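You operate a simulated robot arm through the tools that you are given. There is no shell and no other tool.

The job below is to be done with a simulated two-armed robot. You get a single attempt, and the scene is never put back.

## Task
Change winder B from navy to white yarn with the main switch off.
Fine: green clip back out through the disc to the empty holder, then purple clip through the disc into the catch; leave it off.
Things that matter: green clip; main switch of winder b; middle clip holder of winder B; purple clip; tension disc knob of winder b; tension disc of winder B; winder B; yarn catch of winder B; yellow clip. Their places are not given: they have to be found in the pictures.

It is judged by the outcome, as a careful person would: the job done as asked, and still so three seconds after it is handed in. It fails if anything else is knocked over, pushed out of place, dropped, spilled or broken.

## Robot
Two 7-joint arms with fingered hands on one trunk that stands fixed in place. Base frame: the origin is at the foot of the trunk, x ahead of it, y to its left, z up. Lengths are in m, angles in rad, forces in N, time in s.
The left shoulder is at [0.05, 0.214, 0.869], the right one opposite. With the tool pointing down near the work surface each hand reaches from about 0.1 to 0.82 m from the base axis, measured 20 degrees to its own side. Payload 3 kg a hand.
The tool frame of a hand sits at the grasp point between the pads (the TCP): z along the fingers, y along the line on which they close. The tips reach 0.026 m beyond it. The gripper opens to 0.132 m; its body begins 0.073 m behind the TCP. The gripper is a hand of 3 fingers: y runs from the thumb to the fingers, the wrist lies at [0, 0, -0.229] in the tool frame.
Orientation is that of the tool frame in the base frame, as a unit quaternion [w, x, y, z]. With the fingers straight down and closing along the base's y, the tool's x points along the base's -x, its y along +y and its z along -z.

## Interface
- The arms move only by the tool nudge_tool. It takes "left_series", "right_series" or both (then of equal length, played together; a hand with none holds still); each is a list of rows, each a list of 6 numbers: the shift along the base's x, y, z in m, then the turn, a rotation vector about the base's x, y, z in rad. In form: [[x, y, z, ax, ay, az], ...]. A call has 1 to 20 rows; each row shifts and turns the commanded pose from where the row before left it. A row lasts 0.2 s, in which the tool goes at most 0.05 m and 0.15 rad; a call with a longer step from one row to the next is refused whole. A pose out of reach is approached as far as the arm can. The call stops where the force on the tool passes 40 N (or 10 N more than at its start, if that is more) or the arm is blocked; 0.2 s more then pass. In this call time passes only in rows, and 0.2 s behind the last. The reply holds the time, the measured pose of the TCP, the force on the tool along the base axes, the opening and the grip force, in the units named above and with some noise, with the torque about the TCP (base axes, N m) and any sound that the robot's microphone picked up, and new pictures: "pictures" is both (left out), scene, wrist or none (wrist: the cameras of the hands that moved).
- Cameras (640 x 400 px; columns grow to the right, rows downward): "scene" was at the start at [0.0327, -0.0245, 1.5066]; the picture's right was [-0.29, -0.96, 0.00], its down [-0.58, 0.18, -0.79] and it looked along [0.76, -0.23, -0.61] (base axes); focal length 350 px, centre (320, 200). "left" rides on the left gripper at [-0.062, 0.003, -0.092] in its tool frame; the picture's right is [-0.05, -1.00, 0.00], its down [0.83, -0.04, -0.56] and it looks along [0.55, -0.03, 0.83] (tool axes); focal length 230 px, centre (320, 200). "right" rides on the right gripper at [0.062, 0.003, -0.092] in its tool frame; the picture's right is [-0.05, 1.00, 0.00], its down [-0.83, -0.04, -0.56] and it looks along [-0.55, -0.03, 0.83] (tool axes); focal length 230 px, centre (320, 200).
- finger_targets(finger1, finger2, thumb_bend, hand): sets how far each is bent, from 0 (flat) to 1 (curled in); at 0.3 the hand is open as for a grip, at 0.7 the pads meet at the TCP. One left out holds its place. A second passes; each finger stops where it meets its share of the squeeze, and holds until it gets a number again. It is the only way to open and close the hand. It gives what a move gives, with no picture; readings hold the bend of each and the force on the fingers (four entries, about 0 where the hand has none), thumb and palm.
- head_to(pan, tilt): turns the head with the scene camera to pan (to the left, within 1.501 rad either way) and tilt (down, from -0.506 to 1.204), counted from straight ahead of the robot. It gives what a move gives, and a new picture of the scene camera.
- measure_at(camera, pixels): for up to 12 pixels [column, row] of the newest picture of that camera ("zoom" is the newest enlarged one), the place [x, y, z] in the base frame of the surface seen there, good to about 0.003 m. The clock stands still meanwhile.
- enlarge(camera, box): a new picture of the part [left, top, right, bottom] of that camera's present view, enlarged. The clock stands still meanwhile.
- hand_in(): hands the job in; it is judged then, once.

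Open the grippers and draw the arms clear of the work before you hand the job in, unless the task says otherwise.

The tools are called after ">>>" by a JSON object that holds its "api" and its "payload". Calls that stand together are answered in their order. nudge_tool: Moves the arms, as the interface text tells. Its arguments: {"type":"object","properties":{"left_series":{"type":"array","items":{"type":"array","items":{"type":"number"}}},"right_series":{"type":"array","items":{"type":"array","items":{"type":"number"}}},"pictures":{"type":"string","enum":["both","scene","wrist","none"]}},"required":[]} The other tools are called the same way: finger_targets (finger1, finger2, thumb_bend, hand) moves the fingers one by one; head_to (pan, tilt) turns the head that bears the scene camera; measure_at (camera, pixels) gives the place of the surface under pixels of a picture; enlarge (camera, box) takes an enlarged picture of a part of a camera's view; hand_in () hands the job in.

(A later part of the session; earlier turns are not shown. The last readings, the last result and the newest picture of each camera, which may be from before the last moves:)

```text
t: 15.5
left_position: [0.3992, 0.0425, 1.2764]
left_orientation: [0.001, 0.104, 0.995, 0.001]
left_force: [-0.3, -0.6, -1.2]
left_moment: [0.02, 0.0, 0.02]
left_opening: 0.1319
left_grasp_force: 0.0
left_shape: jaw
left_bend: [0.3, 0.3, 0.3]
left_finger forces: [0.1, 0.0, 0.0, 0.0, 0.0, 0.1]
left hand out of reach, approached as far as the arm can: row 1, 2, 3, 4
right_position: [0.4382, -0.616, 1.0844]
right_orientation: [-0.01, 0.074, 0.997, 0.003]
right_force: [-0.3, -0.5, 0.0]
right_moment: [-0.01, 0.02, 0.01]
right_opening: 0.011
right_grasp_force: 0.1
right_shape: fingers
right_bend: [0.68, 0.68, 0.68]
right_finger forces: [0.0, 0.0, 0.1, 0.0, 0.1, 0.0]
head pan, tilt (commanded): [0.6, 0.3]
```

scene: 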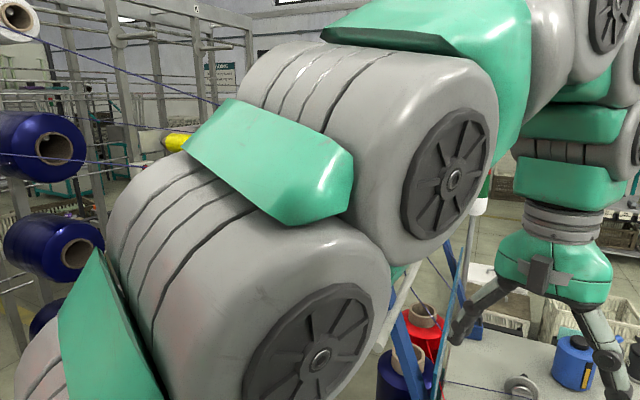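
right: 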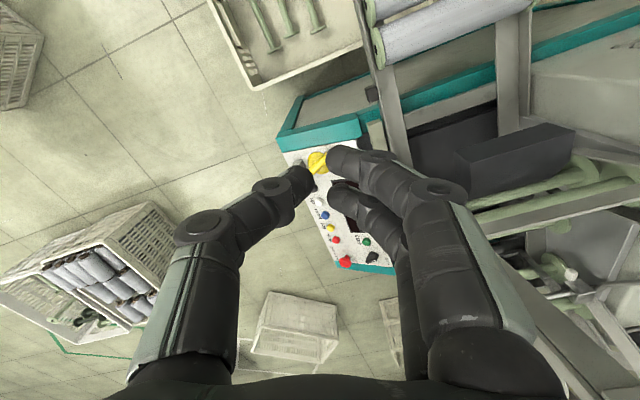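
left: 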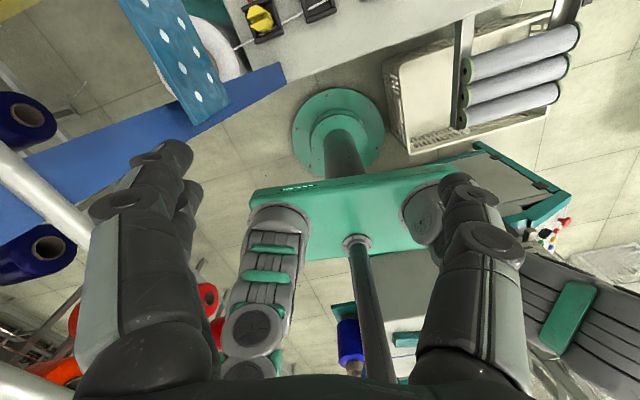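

The left hand is at its upward reach limit; moving back (-x) is free. I draw it back with a slight shift to -y to keep the fingers clear of the rod end near (40,190) in the left picture.

>>> {"api": "nudge_tool", "payload": {"left_series": [[-0.03, -0.01, 0.005, 0, 0, 0], [-0.03, -0.01, 0.01, 0, 0, 0], [-0.03, 0, 0.01, 0, 0, 0], [-0.03, 0, 0.01, 0, 0, 0]], "pictures": "both"}}

```text
t: 16.5
left_position: [0.2866, 0.0062, 1.2859]
left_orientation: [0.0, 0.105, 0.995, 0.0]
left_force: [-1.0, 0.7, -0.9]
left_moment: [0.03, -0.03, 0.04]
left_opening: 0.1319
left_grasp_force: 0.0
left_shape: jaw
left_bend: [0.3, 0.3, 0.3]
left_finger forces: [0.1, 0.0, 0.1, 0.1, 0.0, 0.0]
left hand out of reach, approached as far as the arm can: row 2, 3, 4
right_position: [0.4358, -0.6163, 1.0854]
right_orientation: [-0.009, 0.074, 0.997, 0.002]
right_force: [0.6, 1.0, -0.4]
right_moment: [0.0, 0.0, -0.01]
right_opening: 0.0109
right_grasp_force: 0.2
right_shape: fingers
right_bend: [0.68, 0.68, 0.68]
right_finger forces: [0.1, 0.1, 0.1, 0.0, 0.0, 0.0]
head pan, tilt (commanded): [0.6, 0.3]
```

scene: 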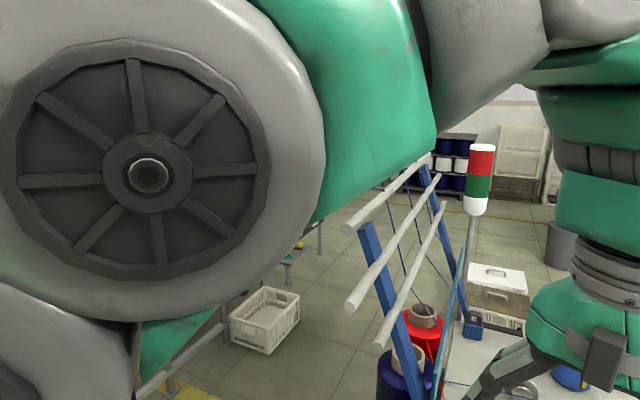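
left: 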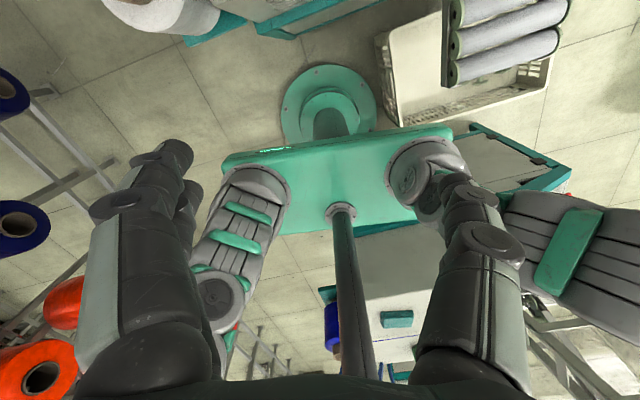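

The left arm is now clear of the rods, but the hand would block the head camera's view. I move it back and then sideways to +y, in front of the rod ends.

>>> {"api": "nudge_tool", "payload": {"left_series": [[-0.035, 0.0, -0.02, 0, 0, 0], [-0.035, 0.01, -0.02, 0, 0, 0], [-0.01, 0.035, -0.02, 0, 0, 0], [0, 0.04, -0.02, 0, 0, 0], [0, 0.04, -0.02, 0, 0, 0]], "pictures": "scene"}}

```text
t: 17.7
left_position: [0.2081, 0.1288, 1.1845]
left_orientation: [-0.001, 0.106, 0.994, -0.003]
left_force: [0.5, 0.3, 0.5]
left_moment: [0.01, -0.03, 0.02]
left_opening: 0.1318
left_grasp_force: 0.1
left_shape: jaw
left_bend: [0.3, 0.3, 0.3]
left_finger forces: [0.1, 0.0, 0.0, 0.0, 0.0, 0.0]
right_position: [0.438, -0.6157, 1.086]
right_orientation: [-0.009, 0.074, 0.997, 0.003]
right_force: [-0.3, -0.4, 0.3]
right_moment: [-0.02, 0.0, 0.02]
right_opening: 0.0107
right_grasp_force: 0.0
right_shape: fingers
right_bend: [0.68, 0.68, 0.68]
right_finger forces: [0.0, 0.0, 0.0, 0.0, 0.1, 0.0]
head pan, tilt (commanded): [0.6, 0.3]
```

scene: 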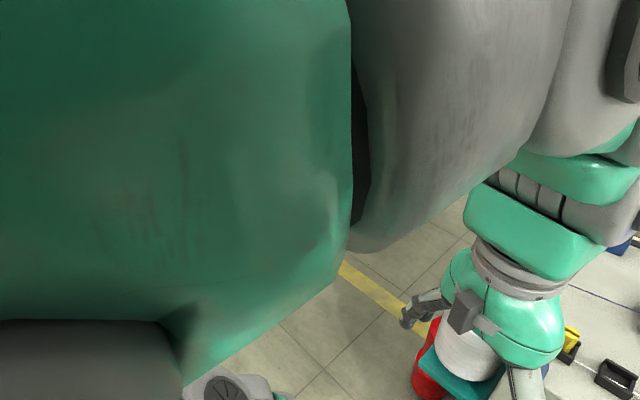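

Turn the head back toward the cabinet to check whether the left arm still blocks the view.

>>> {"api": "head_to", "payload": {"pan": -0.1, "tilt": 0.7}}

```text
t: 18.8
left_position: [0.2084, 0.13, 1.1859]
left_orientation: [-0.001, 0.104, 0.995, 0.0]
left_force: [-0.2, 0.6, -0.1]
left_moment: [0.03, -0.01, -0.03]
left_opening: 0.132
left_grasp_force: 0.0
left_shape: jaw
left_bend: [0.3, 0.3, 0.3]
left_finger forces: [0.1, 0.0, 0.0, 0.0, 0.0, 0.0]
right_position: [0.4372, -0.6153, 1.0864]
right_orientation: [-0.01, 0.074, 0.997, 0.002]
right_force: [0.8, 0.4, -0.4]
right_moment: [0.02, -0.03, -0.01]
right_opening: 0.011
right_grasp_force: 0.1
right_shape: fingers
right_bend: [0.68, 0.68, 0.68]
right_finger forces: [0.0, 0.0, 0.0, 0.0, 0.1, 0.0]
head pan, tilt (commanded): [-0.099, 0.7]
```

scene: 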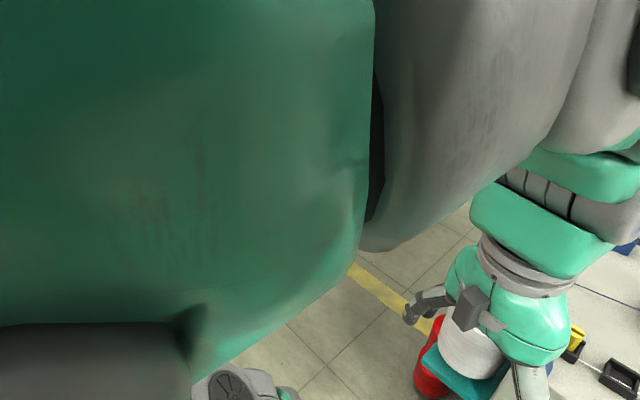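

The view did not turn, so the head seems to be obstructed by the raised left forearm. I lower the left hand and move it further left to free the head.

>>> {"api": "nudge_tool", "payload": {"left_series": [[0, 0.03, -0.035, 0, 0, 0], [0, 0.03, -0.035, 0, 0, 0], [0, 0.03, -0.035, 0, 0, 0]], "pictures": "both"}}

```text
t: 19.6
left_position: [0.2091, 0.2207, 1.0808]
left_orientation: [0.002, 0.104, 0.995, 0.003]
left_force: [0.3, -0.6, 0.0]
left_moment: [-0.01, 0.04, -0.01]
left_opening: 0.1317
left_grasp_force: 0.1
left_shape: jaw
left_bend: [0.3, 0.3, 0.3]
left_finger forces: [0.0, 0.0, 0.0, 0.0, 0.0, 0.1]
right_position: [0.4373, -0.6145, 1.0857]
right_orientation: [-0.009, 0.074, 0.997, 0.003]
right_force: [0.2, -0.1, -0.1]
right_moment: [0.02, 0.01, 0.0]
right_opening: 0.0111
right_grasp_force: 0.1
right_shape: fingers
right_bend: [0.68, 0.68, 0.68]
right_finger forces: [0.0, 0.0, 0.0, 0.0, 0.1, 0.0]
head pan, tilt (commanded): [-0.099, 0.7]
```

scene: 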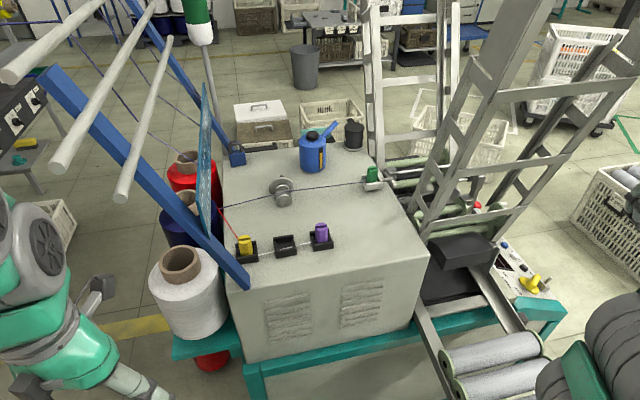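
left: 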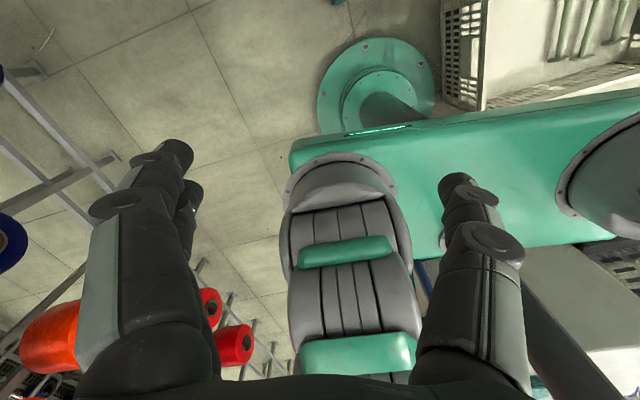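

The head view is now clear with the left arm out of the way at lower left. I enlarge the disc, catch, and holder areas.

>>> {"api": "enlarge", "payload": {"camera": "scene", "box": [250, 165, 314, 220]}}

>>> {"api": "enlarge", "payload": {"camera": "scene", "box": [345, 155, 409, 200]}}

>>> {"api": "enlarge", "payload": {"camera": "scene", "box": [210, 165, 420, 290]}}

```text
7.27 times, centred on (282, 192) of scene
```

zoom: 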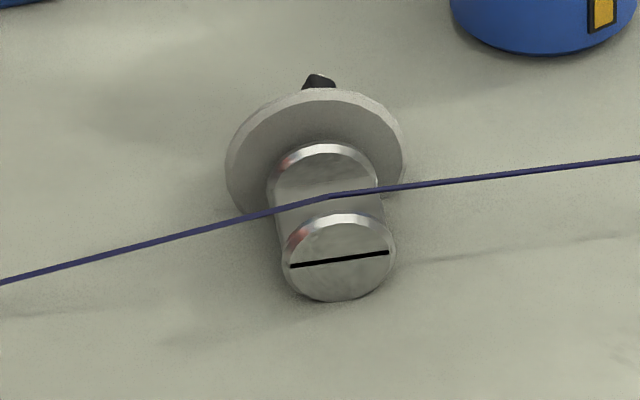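

```text
8.89 times, centred on (377, 178) of scene
```

zoom: 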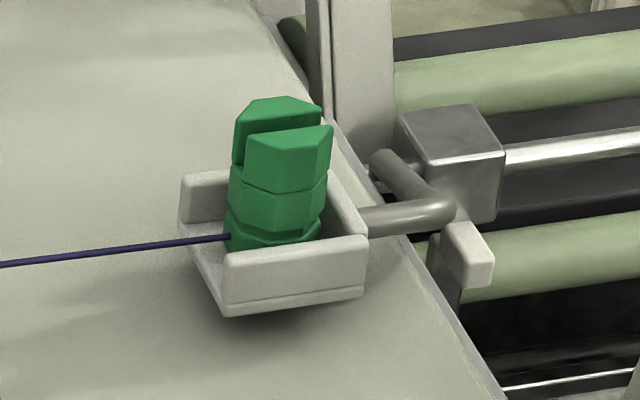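

```text
3.05 times, centred on (315, 228) of scene
```

zoom: 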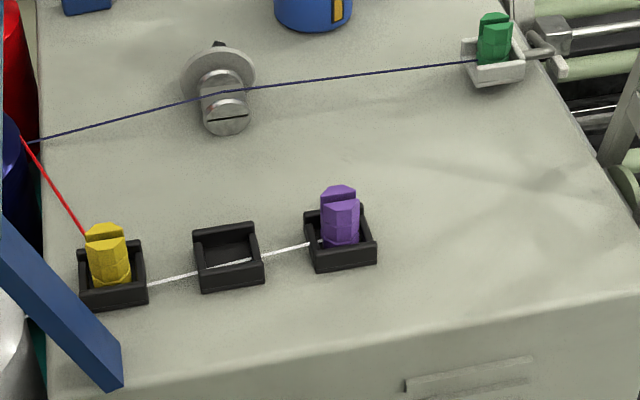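

I measure the clips, holders, catch, and disc in this last zoom.

>>> {"api": "measure_at", "payload": {"camera": "zoom", "pixels": [[488, 20], [495, 50], [467, 62], [520, 80], [341, 192], [340, 225], [228, 245], [200, 235], [262, 275], [105, 235], [228, 130], [218, 65]]}}

>>> {"api": "measure_at", "payload": {"camera": "zoom", "pixels": [[222, 85], [235, 100], [225, 112], [205, 60], [217, 45], [250, 70], [190, 100], [240, 140], [310, 215], [375, 262], [310, 265], [360, 205]]}}

```text
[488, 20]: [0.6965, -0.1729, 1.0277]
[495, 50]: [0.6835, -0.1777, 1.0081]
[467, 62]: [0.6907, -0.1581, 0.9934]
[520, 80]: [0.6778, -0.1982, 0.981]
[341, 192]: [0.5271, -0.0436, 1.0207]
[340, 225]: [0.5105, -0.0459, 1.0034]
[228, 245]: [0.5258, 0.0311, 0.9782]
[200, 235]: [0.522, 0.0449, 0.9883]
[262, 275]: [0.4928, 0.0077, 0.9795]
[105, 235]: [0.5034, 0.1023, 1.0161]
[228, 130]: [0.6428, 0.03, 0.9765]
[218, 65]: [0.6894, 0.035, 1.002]
```

```text
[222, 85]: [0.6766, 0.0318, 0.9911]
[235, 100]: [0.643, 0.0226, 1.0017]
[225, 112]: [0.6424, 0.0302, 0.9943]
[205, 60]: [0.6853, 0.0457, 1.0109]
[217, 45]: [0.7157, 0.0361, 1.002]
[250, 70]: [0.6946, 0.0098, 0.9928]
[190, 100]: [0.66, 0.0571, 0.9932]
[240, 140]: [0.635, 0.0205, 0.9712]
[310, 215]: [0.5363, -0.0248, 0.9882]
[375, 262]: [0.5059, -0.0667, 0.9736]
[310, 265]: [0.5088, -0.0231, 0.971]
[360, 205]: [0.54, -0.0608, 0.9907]
```

The disc stands at about x≈0.69, y≈0.033 with its knob projecting to x≈0.642; holders' centers are near y=0.10, 0.027, -0.045. I open the right hand and bring it over at height for a close look at the disc.

>>> {"api": "finger_targets", "payload": {"hand": "right", "finger1": 0.4, "finger2": 0.4, "thumb_bend": 0.4}}

>>> {"api": "nudge_tool", "payload": {"right_series": [[-0.01, 0.045, 0.015, 0, 0, 0], [-0.01, 0.045, 0.015, 0, 0, 0], [-0.01, 0.045, 0.015, 0, 0, 0], [-0.01, 0.045, 0.015, 0, 0, 0], [0, 0.045, 0.01, 0, 0, 0], [0, 0.045, 0.01, 0, 0, 0], [0, 0.045, 0, 0, 0, 0], [0, 0.045, 0, 0, 0, 0], [0, 0.045, 0, 0, 0, 0], [0, 0.045, 0, 0, 0, 0]], "pictures": "both"}}

```text
t: 20.6
left_position: [0.2082, 0.2193, 1.08]
left_orientation: [-0.001, 0.104, 0.995, 0.0]
left_force: [0.0, 0.3, 0.3]
left_moment: [0.01, -0.03, 0.0]
left_opening: 0.1321
left_grasp_force: 0.1
left_shape: jaw
left_bend: [0.3, 0.3, 0.3]
left_finger forces: [0.1, 0.0, 0.0, 0.0, 0.0, 0.0]
right_position: [0.4367, -0.6158, 1.0856]
right_orientation: [-0.01, 0.074, 0.997, 0.003]
right_force: [-0.4, -1.1, -0.3]
right_moment: [-0.01, 0.02, 0.02]
right_opening: 0.101
right_grasp_force: 0.0
right_shape: fingers
right_bend: [0.4, 0.4, 0.4]
right_finger forces: [0.0, 0.1, 0.0, 0.0, 0.0, 0.1]
head pan, tilt (commanded): [-0.099, 0.7]
```

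```text
t: 22.8
left_position: [0.2079, 0.2182, 1.0802]
left_orientation: [0.0, 0.104, 0.995, 0.0]
left_force: [-0.7, 0.6, -0.7]
left_moment: [0.0, 0.0, -0.03]
left_opening: 0.1319
left_grasp_force: 0.0
left_shape: jaw
left_bend: [0.3, 0.3, 0.3]
left_finger forces: [0.1, 0.0, 0.0, 0.0, 0.1, 0.0]
right_position: [0.3955, -0.1647, 1.1648]
right_orientation: [-0.009, 0.074, 0.997, 0.002]
right_force: [0.2, -0.1, 0.5]
right_moment: [-0.04, 0.03, -0.01]
right_opening: 0.1012
right_grasp_force: 0.2
right_shape: fingers
right_bend: [0.4, 0.4, 0.4]
right_finger forces: [0.1, 0.1, 0.0, 0.0, 0.0, 0.0]
head pan, tilt (commanded): [-0.099, 0.7]
```

scene: 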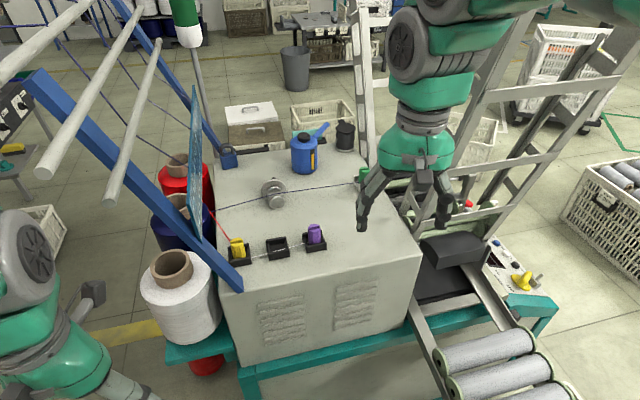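
right: 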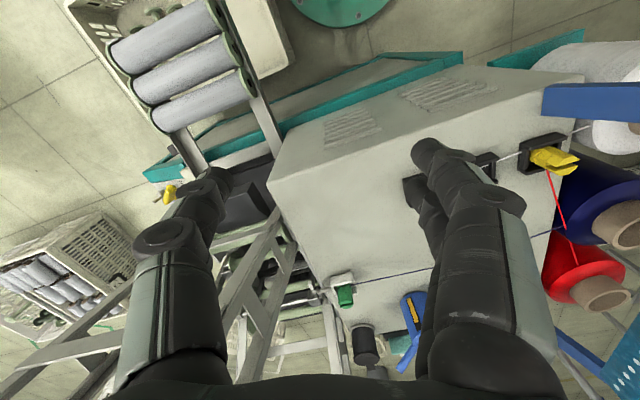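

The hand is over the right part of the cabinet at z=1.165, well above all clips. I move it forward and left for a close view of the disc.

>>> {"api": "nudge_tool", "payload": {"right_series": [[0.04, 0.028, 0, 0, 0, 0], [0.04, 0.028, 0, 0, 0, 0], [0.04, 0.028, 0, 0, 0, 0], [0.04, 0.028, 0, 0, 0, 0]], "pictures": "both"}}

```text
t: 23.8
left_position: [0.2071, 0.2194, 1.0812]
left_orientation: [0.0, 0.104, 0.995, 0.0]
left_force: [-0.5, -1.0, 0.4]
left_moment: [-0.02, 0.01, 0.01]
left_opening: 0.1322
left_grasp_force: 0.1
left_shape: jaw
left_bend: [0.3, 0.3, 0.3]
left_finger forces: [0.0, 0.0, 0.0, 0.1, 0.1, 0.0]
right_position: [0.5555, -0.0531, 1.1644]
right_orientation: [-0.011, 0.074, 0.997, 0.003]
right_force: [0.4, 0.6, 0.9]
right_moment: [-0.01, 0.01, 0.01]
right_opening: 0.1011
right_grasp_force: 0.2
right_shape: fingers
right_bend: [0.4, 0.4, 0.4]
right_finger forces: [0.0, 0.0, 0.1, 0.0, 0.1, 0.1]
head pan, tilt (commanded): [-0.099, 0.7]
```

scene: 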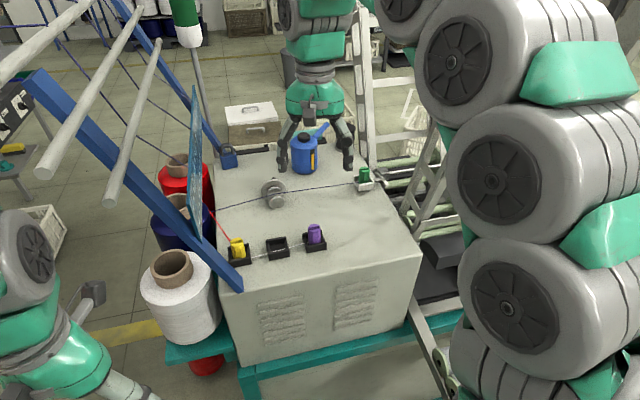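
right: 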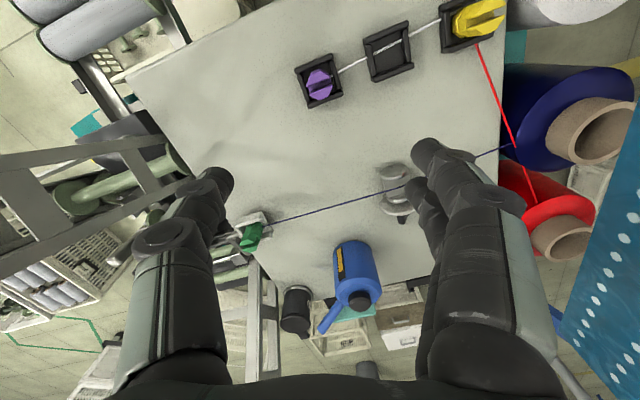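

The right camera sees the disc at (395,190), the green clip (250,235), and the purple clip (318,85). I enlarge each.

>>> {"api": "enlarge", "payload": {"camera": "right", "box": [355, 150, 435, 220]}}

>>> {"api": "enlarge", "payload": {"camera": "right", "box": [210, 195, 290, 260]}}

>>> {"api": "enlarge", "payload": {"camera": "right", "box": [280, 0, 520, 130]}}

```text
5.71 times, centred on (395, 185) of right
```

zoom: 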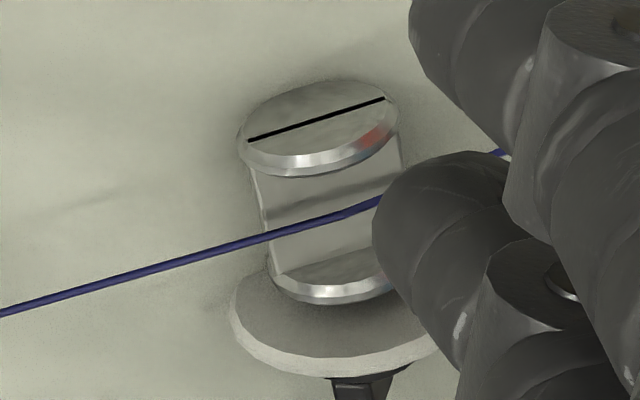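

```text
6.15 times, centred on (250, 228) of right
```

zoom: 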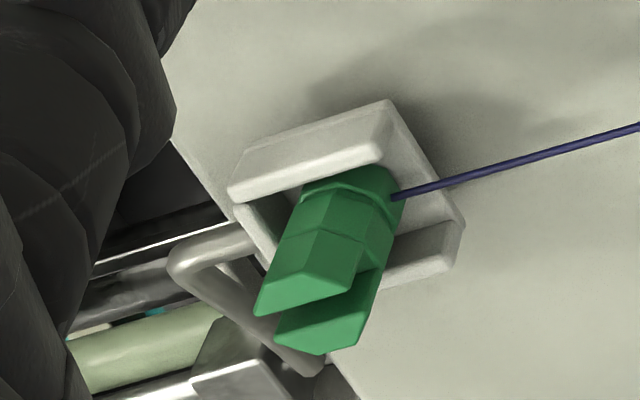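

```text
2.67 times, centred on (400, 65) of right
```

zoom: 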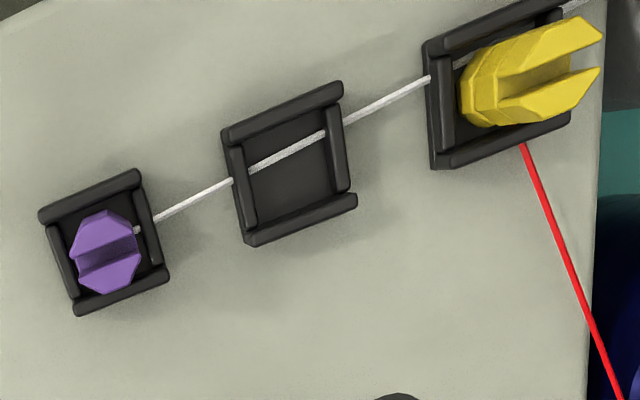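

The knob is a spool-like post with a groove between front cap and the big disc, and the yarn lies across that groove. I shift the hand +y for an unobstructed close view of the groove.

>>> {"api": "nudge_tool", "payload": {"right_series": [[0, 0.035, -0.01, 0, 0, 0], [0.01, 0.035, -0.015, 0, 0, 0]], "pictures": "wrist"}}

>>> {"api": "enlarge", "payload": {"camera": "right", "box": [280, 140, 376, 225]}}

```text
t: 24.4
left_position: [0.2081, 0.219, 1.0809]
left_orientation: [0.0, 0.105, 0.994, 0.0]
left_force: [-0.2, -0.4, 0.0]
left_moment: [-0.04, 0.02, 0.0]
left_opening: 0.1319
left_grasp_force: 0.0
left_shape: jaw
left_bend: [0.3, 0.3, 0.3]
left_finger forces: [0.1, 0.0, 0.0, 0.0, 0.0, 0.0]
right_position: [0.5668, 0.018, 1.1401]
right_orientation: [-0.009, 0.075, 0.997, 0.002]
right_force: [0.9, 1.3, -0.6]
right_moment: [-0.01, 0.03, -0.01]
right_opening: 0.101
right_grasp_force: 0.0
right_shape: fingers
right_bend: [0.4, 0.4, 0.4]
right_finger forces: [0.1, 0.1, 0.0, 0.1, 0.0, 0.0]
head pan, tilt (commanded): [-0.099, 0.7]
```

right: 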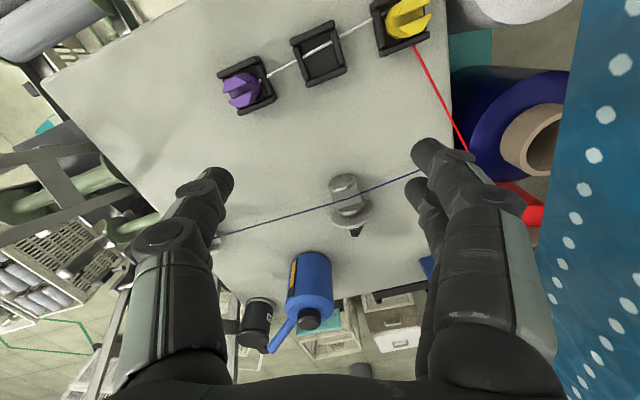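

```text
4.71 times, centred on (328, 182) of right
```

zoom: 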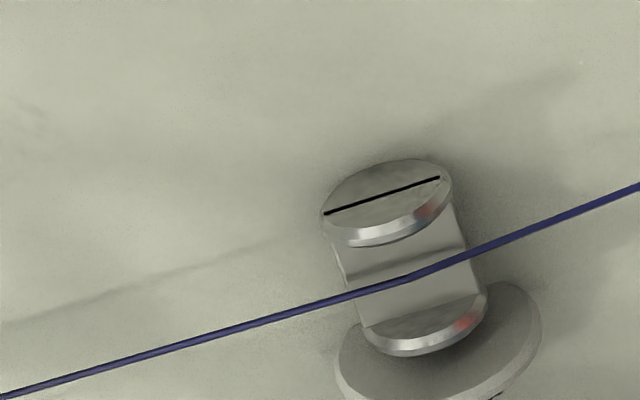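

I measure the cap, groove, yarn, and rear disc in this zoom.

>>> {"api": "measure_at", "payload": {"camera": "zoom", "pixels": [[390, 190], [395, 240], [400, 262], [405, 280], [410, 300], [425, 325], [440, 375], [340, 240], [450, 220], [365, 320], [480, 295], [350, 350]]}}

>>> {"api": "measure_at", "payload": {"camera": "right", "pixels": [[243, 232], [300, 215], [345, 200], [400, 180], [422, 171], [468, 152], [415, 50], [265, 78], [400, 20], [360, 30], [340, 232], [300, 290]]}}

```text
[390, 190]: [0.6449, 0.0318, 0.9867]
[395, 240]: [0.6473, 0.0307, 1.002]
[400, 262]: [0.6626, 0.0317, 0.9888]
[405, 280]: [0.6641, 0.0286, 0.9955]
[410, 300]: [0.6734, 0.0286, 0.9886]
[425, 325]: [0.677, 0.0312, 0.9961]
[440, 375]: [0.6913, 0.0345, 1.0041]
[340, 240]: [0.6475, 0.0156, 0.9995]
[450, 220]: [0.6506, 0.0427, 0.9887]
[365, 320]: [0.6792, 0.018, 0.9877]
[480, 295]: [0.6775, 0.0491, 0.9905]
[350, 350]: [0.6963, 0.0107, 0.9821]
```

```text
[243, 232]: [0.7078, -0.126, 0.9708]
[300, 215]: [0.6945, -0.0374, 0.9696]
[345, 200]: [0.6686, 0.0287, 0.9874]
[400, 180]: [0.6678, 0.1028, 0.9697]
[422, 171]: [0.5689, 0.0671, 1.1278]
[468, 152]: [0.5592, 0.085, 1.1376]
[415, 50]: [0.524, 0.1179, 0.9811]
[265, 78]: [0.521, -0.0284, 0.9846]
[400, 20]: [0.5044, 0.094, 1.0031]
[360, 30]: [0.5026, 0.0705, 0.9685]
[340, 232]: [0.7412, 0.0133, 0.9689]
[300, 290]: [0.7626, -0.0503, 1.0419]
```

The groove runs from x≈0.650 to 0.677 (floor z≈0.988, cap top z≈1.002), with the yarn across it at z≈0.995. The winder is yawed about +6°, so I rotate the hand +0.25 rad about z to line its closing direction up, and move toward the catch to inspect it.

>>> {"api": "nudge_tool", "payload": {"right_series": [[0, -0.04, 0.01, 0, 0, 0.08], [0, -0.045, 0.01, 0, 0, 0.09], [0, -0.045, 0, 0, 0, 0.08], [0, -0.045, 0, 0, 0, 0]], "pictures": "both"}}

>>> {"api": "enlarge", "payload": {"camera": "right", "box": [250, 140, 378, 230]}}

>>> {"api": "enlarge", "payload": {"camera": "scene", "box": [320, 140, 448, 220]}}

```text
t: 25.4
left_position: [0.2078, 0.219, 1.0817]
left_orientation: [0.0, 0.105, 0.994, 0.0]
left_force: [0.2, 0.2, -0.2]
left_moment: [0.03, -0.05, -0.04]
left_opening: 0.1318
left_grasp_force: 0.0
left_shape: jaw
left_bend: [0.3, 0.3, 0.3]
left_finger forces: [0.0, 0.0, 0.0, 0.0, 0.0, 0.0]
right_position: [0.5651, -0.158, 1.1605]
right_orientation: [-0.008, -0.05, 0.999, 0.001]
right_force: [-0.7, -1.1, -0.2]
right_moment: [0.01, -0.02, 0.01]
right_opening: 0.101
right_grasp_force: 0.0
right_shape: fingers
right_bend: [0.4, 0.4, 0.4]
right_finger forces: [0.1, 0.0, 0.0, 0.0, 0.0, 0.0]
head pan, tilt (commanded): [-0.099, 0.7]
```

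scene: 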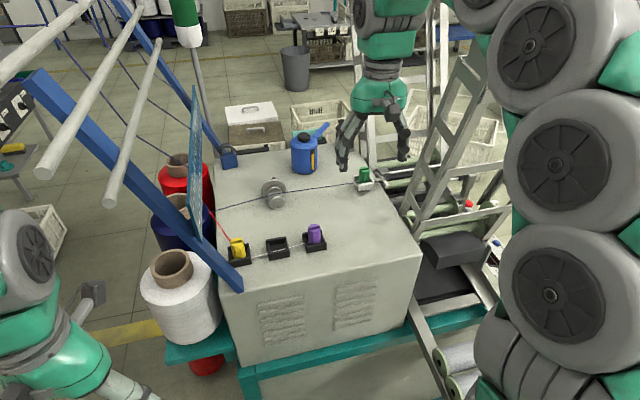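
right: 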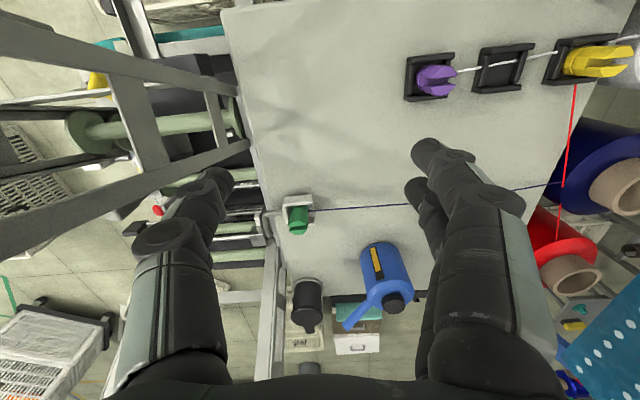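

```text
4.44 times, centred on (314, 185) of right
```

zoom: 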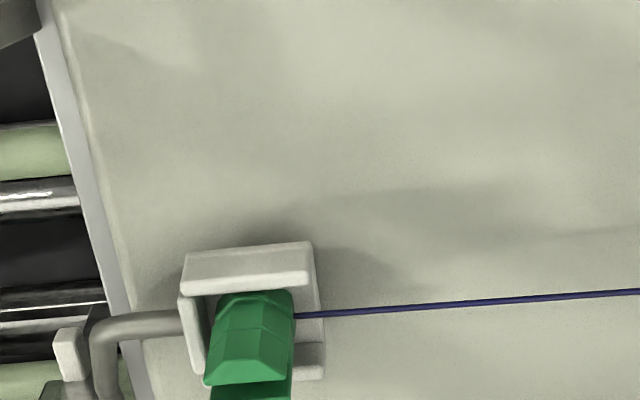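

```text
5.00 times, centred on (384, 180) of scene
```

zoom: 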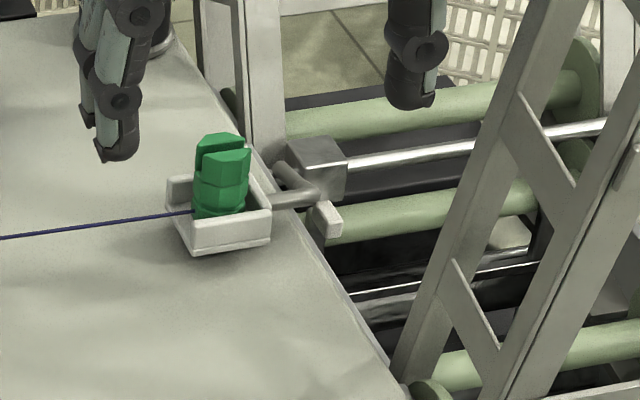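

A tower bar runs from (0,240) to (240,145) in the right picture, near the thumb side. I measure it, the rod/block by the catch, and the green clip.

>>> {"api": "measure_at", "payload": {"camera": "right", "pixels": [[50, 220], [110, 190], [180, 165], [235, 148], [140, 120], [215, 110], [220, 178], [160, 225], [100, 60], [270, 250], [270, 340], [240, 215]]}}

>>> {"api": "measure_at", "payload": {"camera": "zoom", "pixels": [[315, 165], [300, 195], [330, 215], [280, 175], [455, 300], [500, 130], [225, 145], [225, 165], [250, 190], [185, 180], [260, 235], [200, 210]]}}

```text
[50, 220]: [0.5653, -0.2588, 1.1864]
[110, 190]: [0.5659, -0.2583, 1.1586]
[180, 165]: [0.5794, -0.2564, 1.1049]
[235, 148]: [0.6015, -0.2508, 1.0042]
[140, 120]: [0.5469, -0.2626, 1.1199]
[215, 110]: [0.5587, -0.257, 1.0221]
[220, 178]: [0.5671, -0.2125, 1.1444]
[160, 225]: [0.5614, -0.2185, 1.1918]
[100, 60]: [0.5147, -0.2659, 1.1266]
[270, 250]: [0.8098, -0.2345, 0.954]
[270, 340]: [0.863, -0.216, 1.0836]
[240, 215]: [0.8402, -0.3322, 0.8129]
```

```text
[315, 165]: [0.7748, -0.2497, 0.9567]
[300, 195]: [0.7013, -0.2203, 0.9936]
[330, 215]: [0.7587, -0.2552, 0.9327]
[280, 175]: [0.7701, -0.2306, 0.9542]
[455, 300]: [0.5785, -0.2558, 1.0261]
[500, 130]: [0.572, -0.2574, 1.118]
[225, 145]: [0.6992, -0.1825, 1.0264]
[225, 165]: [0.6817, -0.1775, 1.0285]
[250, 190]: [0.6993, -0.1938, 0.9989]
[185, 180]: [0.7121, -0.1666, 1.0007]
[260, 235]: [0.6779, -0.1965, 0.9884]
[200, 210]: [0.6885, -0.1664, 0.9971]
```

The tower's left leg is at y≈-0.257 for x≈0.51–0.60, close to the thumb's path, so I look with the head to see how the right forearm passes the tower.

>>> {"api": "head_to", "payload": {"pan": -0.3, "tilt": 0.4}}

```text
t: 26.2
left_position: [0.2079, 0.2191, 1.0814]
left_orientation: [0.001, 0.104, 0.995, 0.0]
left_force: [0.5, 1.2, -0.3]
left_moment: [0.02, -0.01, -0.01]
left_opening: 0.1318
left_grasp_force: 0.0
left_shape: jaw
left_bend: [0.3, 0.3, 0.3]
left_finger forces: [0.1, 0.1, 0.0, 0.1, 0.0, 0.0]
right_position: [0.5649, -0.1558, 1.1612]
right_orientation: [-0.01, -0.05, 0.999, 0.001]
right_force: [0.7, 0.0, -0.1]
right_moment: [-0.02, -0.01, 0.01]
right_opening: 0.1015
right_grasp_force: 0.1
right_shape: fingers
right_bend: [0.4, 0.4, 0.4]
right_finger forces: [0.0, 0.0, 0.0, 0.0, 0.0, 0.1]
head pan, tilt (commanded): [-0.3, 0.4]
```

scene: 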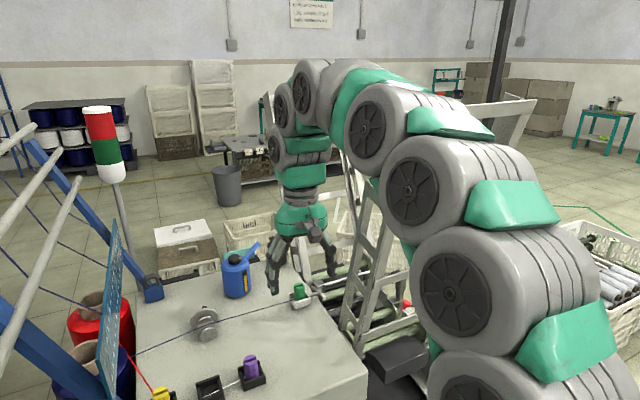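

The arm arches high and left of the tower. I measure arm links and tower bars to judge clearance.

>>> {"api": "measure_at", "payload": {"camera": "scene", "pixels": [[365, 130], [410, 190], [312, 90], [290, 110], [345, 85], [500, 115], [385, 235], [365, 265], [405, 100], [375, 215], [520, 120], [435, 110]]}}

>>> {"api": "enlarge", "payload": {"camera": "scene", "box": [230, 40, 550, 240]}}

```text
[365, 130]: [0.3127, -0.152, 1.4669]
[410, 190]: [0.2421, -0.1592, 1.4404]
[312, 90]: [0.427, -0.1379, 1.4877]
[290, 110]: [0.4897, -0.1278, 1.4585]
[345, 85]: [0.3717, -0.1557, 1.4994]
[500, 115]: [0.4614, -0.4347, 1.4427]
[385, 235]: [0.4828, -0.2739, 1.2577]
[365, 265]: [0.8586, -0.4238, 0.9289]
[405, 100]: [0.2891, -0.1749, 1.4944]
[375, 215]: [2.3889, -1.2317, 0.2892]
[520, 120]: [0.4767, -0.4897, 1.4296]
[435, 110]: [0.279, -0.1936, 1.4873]
```

```text
2.00 times, centred on (390, 140) of scene
```

zoom: 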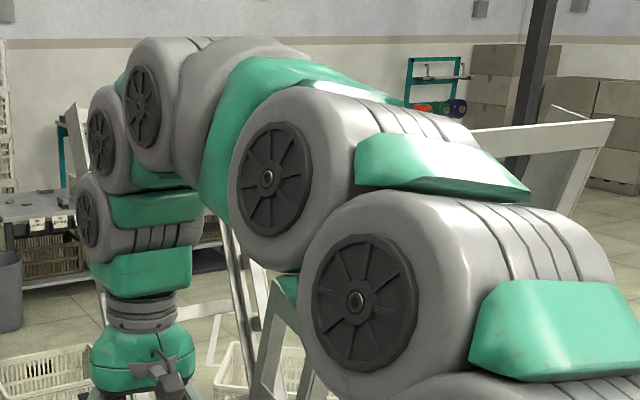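

The forearm's right side is at about y≈-0.25, close to the tower leg (y≈-0.265). I'll lean the hand slightly about -x so the wrist shifts left, but first I turn the head back and measure the blue plate limiting the left side.

>>> {"api": "head_to", "payload": {"pan": -0.05, "tilt": 0.72}}

>>> {"api": "enlarge", "payload": {"camera": "scene", "box": [140, 60, 300, 290]}}

```text
t: 27.0
left_position: [0.2074, 0.2191, 1.082]
left_orientation: [0.001, 0.104, 0.995, -0.001]
left_force: [0.3, -0.1, 0.4]
left_moment: [-0.02, 0.01, 0.01]
left_opening: 0.1319
left_grasp_force: 0.0
left_shape: jaw
left_bend: [0.3, 0.3, 0.3]
left_finger forces: [0.0, 0.0, 0.0, 0.1, 0.0, 0.0]
right_position: [0.5661, -0.1573, 1.1595]
right_orientation: [-0.01, -0.051, 0.999, 0.002]
right_force: [0.0, 0.1, 0.2]
right_moment: [-0.01, 0.01, 0.01]
right_opening: 0.1013
right_grasp_force: 0.1
right_shape: fingers
right_bend: [0.4, 0.4, 0.4]
right_finger forces: [0.0, 0.0, 0.1, 0.0, 0.0, 0.0]
head pan, tilt (commanded): [-0.051, 0.721]
```

scene: 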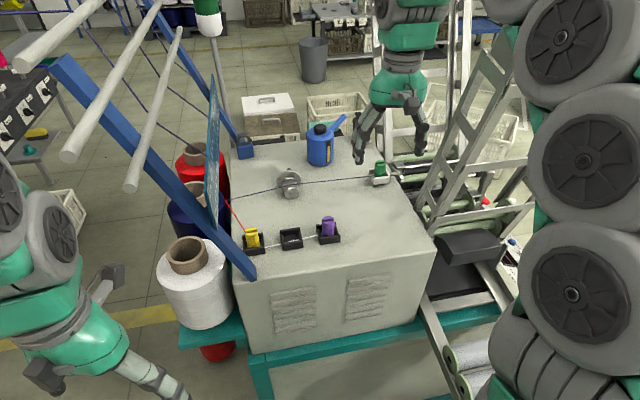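

```text
1.74 times, centred on (220, 175) of scene
```

zoom: 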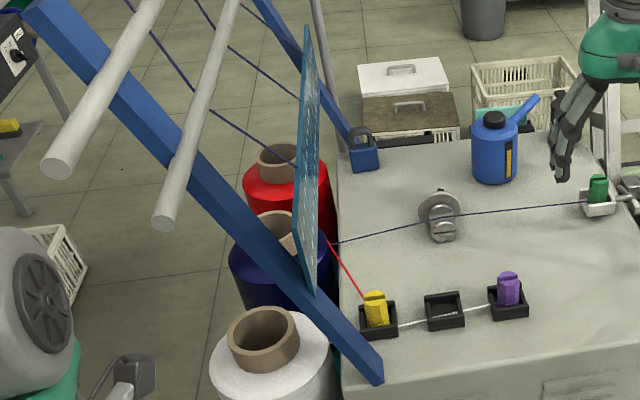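

I measure the perforated plate and neighbouring beam.

>>> {"api": "measure_at", "payload": {"camera": "zoom", "pixels": [[307, 50], [318, 100], [312, 160], [306, 230], [308, 285], [298, 250], [365, 155], [345, 100], [380, 370], [330, 320], [330, 240], [265, 10]]}}

```text
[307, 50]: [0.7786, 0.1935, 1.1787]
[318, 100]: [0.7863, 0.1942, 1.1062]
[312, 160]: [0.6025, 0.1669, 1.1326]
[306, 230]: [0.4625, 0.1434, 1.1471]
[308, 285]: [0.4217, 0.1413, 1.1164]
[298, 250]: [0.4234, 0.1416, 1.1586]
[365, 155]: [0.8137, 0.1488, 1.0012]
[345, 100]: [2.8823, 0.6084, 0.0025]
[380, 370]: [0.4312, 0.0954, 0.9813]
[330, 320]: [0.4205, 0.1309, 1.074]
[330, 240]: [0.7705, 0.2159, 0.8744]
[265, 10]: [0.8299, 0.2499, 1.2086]
```

The plate stands at y≈0.155–0.177, leaving room for a slightly leaned hand. I set the fingers to a smaller opening and lean by -0.13 rad while moving forward, keeping y≈-0.15 until past the tower leg.

>>> {"api": "finger_targets", "payload": {"hand": "right", "finger1": 0.52, "finger2": 0.52, "thumb_bend": 0.52}}

>>> {"api": "nudge_tool", "payload": {"right_series": [[0, 0.015, 0, -0.065, 0, 0], [0, 0, 0, -0.065, 0, 0], [0.035, 0, 0, 0, 0, 0], [0.035, 0, 0, 0, 0, 0]], "pictures": "both"}}

```text
t: 28.0
left_position: [0.2092, 0.219, 1.0799]
left_orientation: [0.0, 0.105, 0.995, 0.001]
left_force: [0.5, -0.7, -0.5]
left_moment: [0.03, 0.0, -0.01]
left_opening: 0.1316
left_grasp_force: 0.1
left_shape: jaw
left_bend: [0.3, 0.3, 0.3]
left_finger forces: [0.0, 0.0, 0.0, 0.0, 0.0, 0.1]
right_position: [0.5663, -0.1569, 1.1596]
right_orientation: [-0.01, -0.05, 0.999, 0.001]
right_force: [-0.4, -0.7, 1.3]
right_moment: [-0.02, 0.0, 0.0]
right_opening: 0.0618
right_grasp_force: 0.1
right_shape: fingers
right_bend: [0.52, 0.52, 0.52]
right_finger forces: [0.0, 0.1, 0.0, 0.0, 0.1, 0.0]
head pan, tilt (commanded): [-0.051, 0.721]
```

```text
t: 29.0
left_position: [0.2075, 0.219, 1.0805]
left_orientation: [0.0, 0.104, 0.995, 0.0]
left_force: [0.1, -0.4, -0.2]
left_moment: [-0.02, 0.03, 0.02]
left_opening: 0.1317
left_grasp_force: 0.1
left_shape: jaw
left_bend: [0.3, 0.3, 0.3]
left_finger forces: [0.1, 0.0, 0.0, 0.0, 0.1, 0.1]
right_position: [0.6381, -0.1435, 1.1612]
right_orientation: [-0.013, -0.051, 0.997, -0.062]
right_force: [-0.1, -0.1, -0.6]
right_moment: [-0.02, 0.01, 0.02]
right_opening: 0.0616
right_grasp_force: 0.0
right_shape: fingers
right_bend: [0.52, 0.52, 0.52]
right_finger forces: [0.0, 0.1, 0.1, 0.0, 0.0, 0.1]
head pan, tilt (commanded): [-0.051, 0.721]
```

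scene: 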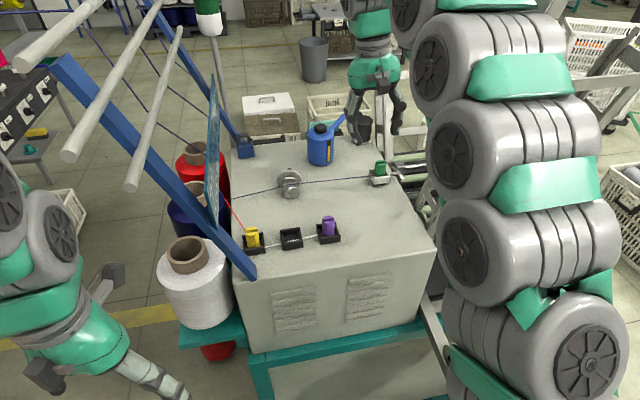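
right: 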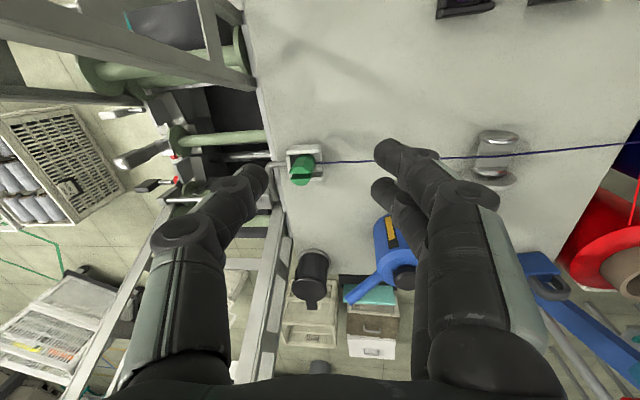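

The clip appears at (302,165), slightly left and ahead of the axis point. I shift +0.055 in x and -0.018 in y so that the tool axis points at the clip.

>>> {"api": "nudge_tool", "payload": {"right_series": [[0.03, -0.003, 0, 0, 0, 0], [0.025, -0.015, 0, 0, 0, 0]], "pictures": "both"}}

>>> {"api": "enlarge", "payload": {"camera": "right", "box": [272, 80, 368, 150]}}

```text
t: 29.6
left_position: [0.2082, 0.2197, 1.0797]
left_orientation: [0.0, 0.104, 0.995, 0.0]
left_force: [-1.3, -0.9, -0.8]
left_moment: [0.01, 0.02, 0.0]
left_opening: 0.1322
left_grasp_force: 0.1
left_shape: jaw
left_bend: [0.3, 0.3, 0.3]
left_finger forces: [0.0, 0.1, 0.1, 0.0, 0.0, 0.0]
right_position: [0.6686, -0.1461, 1.1604]
right_orientation: [-0.012, -0.049, 0.997, -0.064]
right_force: [-0.3, -0.2, 0.4]
right_moment: [0.01, 0.02, -0.01]
right_opening: 0.0618
right_grasp_force: 0.1
right_shape: fingers
right_bend: [0.52, 0.52, 0.52]
right_finger forces: [0.0, 0.0, 0.1, 0.0, 0.0, 0.1]
right hand out of reach, approached as far as the arm can: row 2
head pan, tilt (commanded): [-0.051, 0.721]
```

scene: 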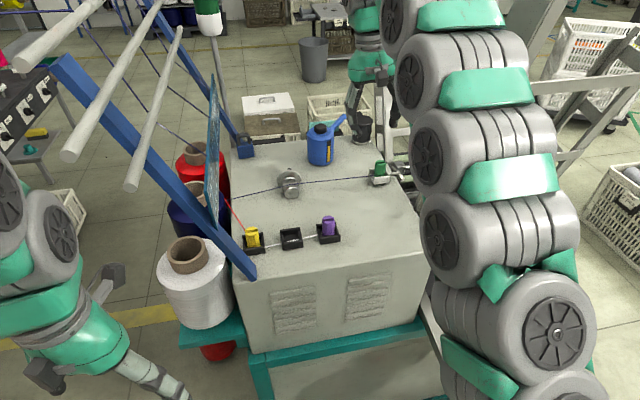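
right: 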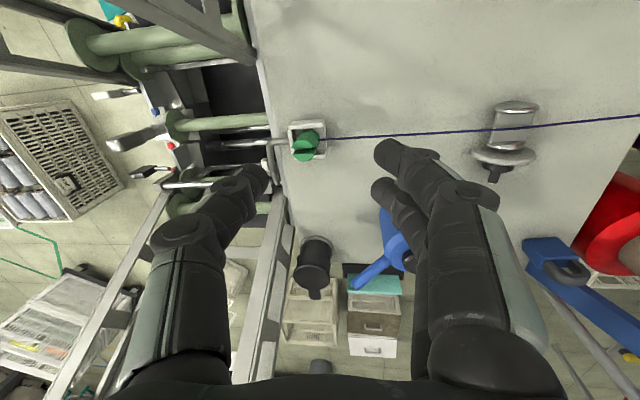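

```text
5.71 times, centred on (320, 115) of right
```

zoom: 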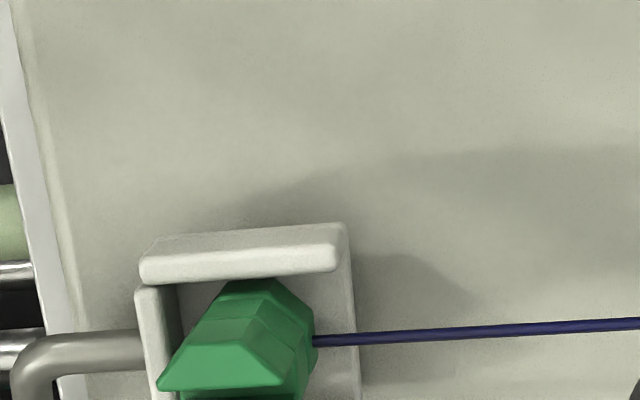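

At this height x=0.69 is out of reach, but it becomes reachable lower down. I descend to z≈1.10 (tips ≈1.075, above the clip's 1.028 top) while moving forward.

>>> {"api": "nudge_tool", "payload": {"right_series": [[0, -0.008, -0.035, 0, 0, 0], [0.012, -0.008, -0.025, 0, 0, 0], [0.012, -0.007, 0, 0, 0, 0]], "pictures": "wrist"}}

>>> {"api": "enlarge", "payload": {"camera": "right", "box": [256, 80, 384, 200]}}

```text
t: 30.4
left_position: [0.2063, 0.2185, 1.0804]
left_orientation: [0.0, 0.105, 0.995, 0.0]
left_force: [-0.5, -0.6, -0.5]
left_moment: [-0.02, 0.02, 0.01]
left_opening: 0.1319
left_grasp_force: 0.0
left_shape: jaw
left_bend: [0.3, 0.3, 0.3]
left_finger forces: [0.0, 0.1, 0.0, 0.0, 0.0, 0.0]
right_position: [0.6912, -0.1683, 1.1018]
right_orientation: [-0.013, -0.049, 0.997, -0.063]
right_force: [0.1, 0.1, 0.3]
right_moment: [0.01, 0.02, 0.02]
right_opening: 0.0618
right_grasp_force: 0.1
right_shape: fingers
right_bend: [0.52, 0.52, 0.52]
right_finger forces: [0.0, 0.1, 0.0, 0.0, 0.0, 0.0]
head pan, tilt (commanded): [-0.051, 0.721]
```

right: 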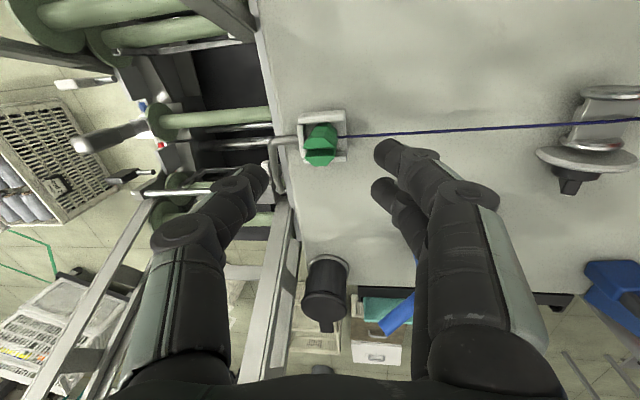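

```text
3.33 times, centred on (320, 140) of right
```

zoom: 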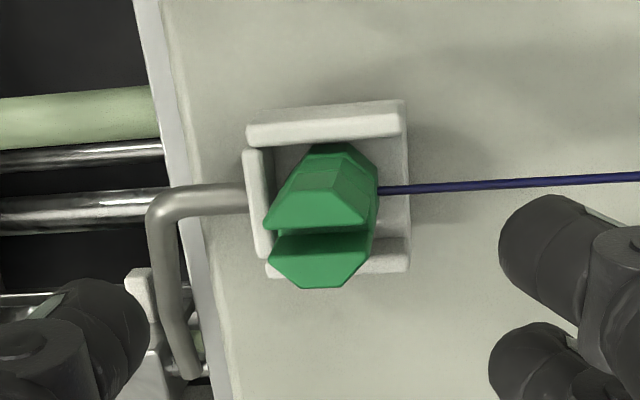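

The clip now lies at (320,148), right where the tool axis meets it. I measure its faces and the catch walls in this zoom.

>>> {"api": "measure_at", "payload": {"camera": "zoom", "pixels": [[315, 207], [322, 265], [270, 222], [362, 222], [275, 255], [365, 255], [315, 160], [310, 285], [325, 125], [255, 200], [340, 268], [395, 240]]}}

>>> {"api": "measure_at", "payload": {"camera": "right", "pixels": [[262, 178], [390, 150], [385, 188], [275, 145], [305, 165], [300, 150], [283, 142], [345, 155], [330, 118], [300, 122], [344, 118], [270, 140]]}}

```text
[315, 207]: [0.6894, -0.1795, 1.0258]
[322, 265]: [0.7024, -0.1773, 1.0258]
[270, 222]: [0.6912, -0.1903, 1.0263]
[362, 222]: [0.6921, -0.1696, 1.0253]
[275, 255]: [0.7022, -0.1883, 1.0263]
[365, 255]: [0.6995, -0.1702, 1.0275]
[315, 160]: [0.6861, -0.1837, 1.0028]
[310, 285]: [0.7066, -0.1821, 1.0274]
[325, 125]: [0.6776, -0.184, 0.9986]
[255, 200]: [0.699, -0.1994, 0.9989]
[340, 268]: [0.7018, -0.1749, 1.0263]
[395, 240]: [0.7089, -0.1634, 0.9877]
```

```text
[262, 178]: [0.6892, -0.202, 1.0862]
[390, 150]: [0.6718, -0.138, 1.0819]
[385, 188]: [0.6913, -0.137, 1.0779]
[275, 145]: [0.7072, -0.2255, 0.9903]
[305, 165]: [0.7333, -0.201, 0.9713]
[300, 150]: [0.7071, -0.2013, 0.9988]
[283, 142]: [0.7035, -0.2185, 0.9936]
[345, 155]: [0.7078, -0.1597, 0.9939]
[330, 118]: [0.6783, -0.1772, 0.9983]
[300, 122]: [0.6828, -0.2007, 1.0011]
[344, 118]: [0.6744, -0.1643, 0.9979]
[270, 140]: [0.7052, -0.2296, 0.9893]
```

The clip's top centre is at about (0.696,-0.180,1.026), 22 mm wide, with catch walls at z≈1.0. I descend so the tool axis meets the centre, stopping at TCP z≈1.036.

>>> {"api": "nudge_tool", "payload": {"right_series": [[0.003, -0.005, -0.035, 0, 0, 0], [0.002, -0.005, -0.031, 0, 0, 0]], "pictures": "both"}}

>>> {"api": "enlarge", "payload": {"camera": "right", "box": [224, 120, 416, 240]}}

>>> {"api": "enlarge", "payload": {"camera": "scene", "box": [330, 110, 426, 200]}}

```text
t: 31.0
left_position: [0.209, 0.2198, 1.0805]
left_orientation: [0.001, 0.104, 0.995, 0.0]
left_force: [0.2, -0.1, 0.3]
left_moment: [0.01, -0.01, 0.05]
left_opening: 0.1316
left_grasp_force: 0.1
left_shape: jaw
left_bend: [0.3, 0.3, 0.3]
left_finger forces: [0.1, 0.1, 0.1, 0.0, 0.0, 0.0]
right_position: [0.6957, -0.1797, 1.0351]
right_orientation: [-0.013, -0.05, 0.997, -0.064]
right_force: [0.6, 0.8, -0.2]
right_moment: [-0.01, 0.04, 0.0]
right_opening: 0.0612
right_grasp_force: 0.1
right_shape: fingers
right_bend: [0.52, 0.52, 0.52]
right_finger forces: [0.0, 0.0, 0.1, 0.0, 0.1, 0.1]
head pan, tilt (commanded): [-0.051, 0.721]
```

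scene: 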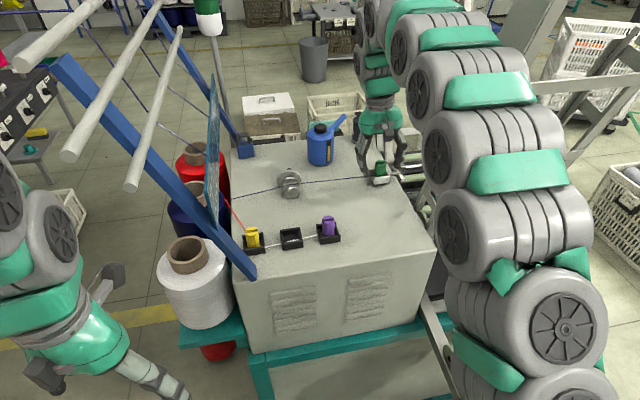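
right: 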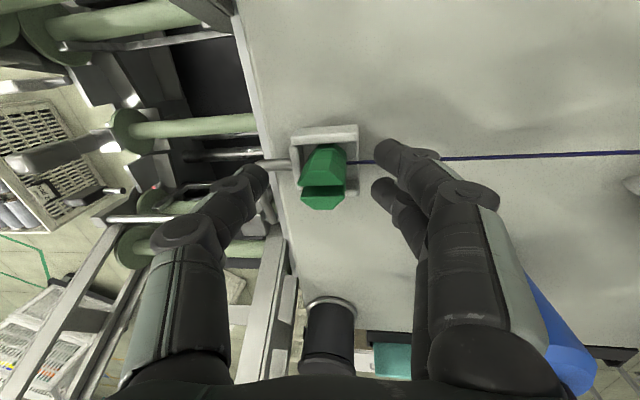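

```text
3.33 times, centred on (320, 180) of right
```

zoom: 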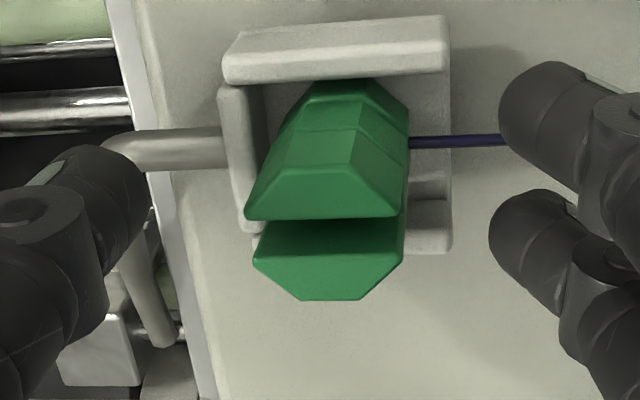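

```text
4.44 times, centred on (378, 155) of scene
```

zoom: 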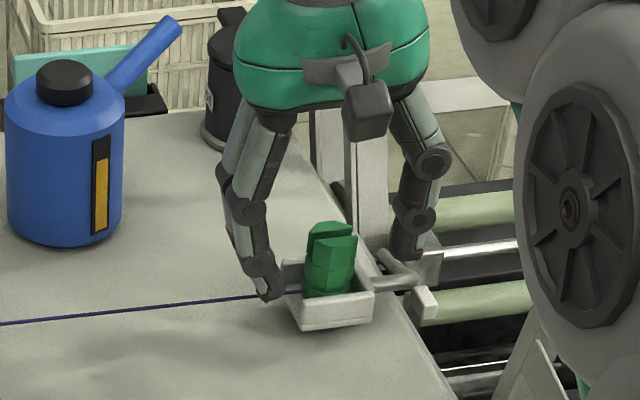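

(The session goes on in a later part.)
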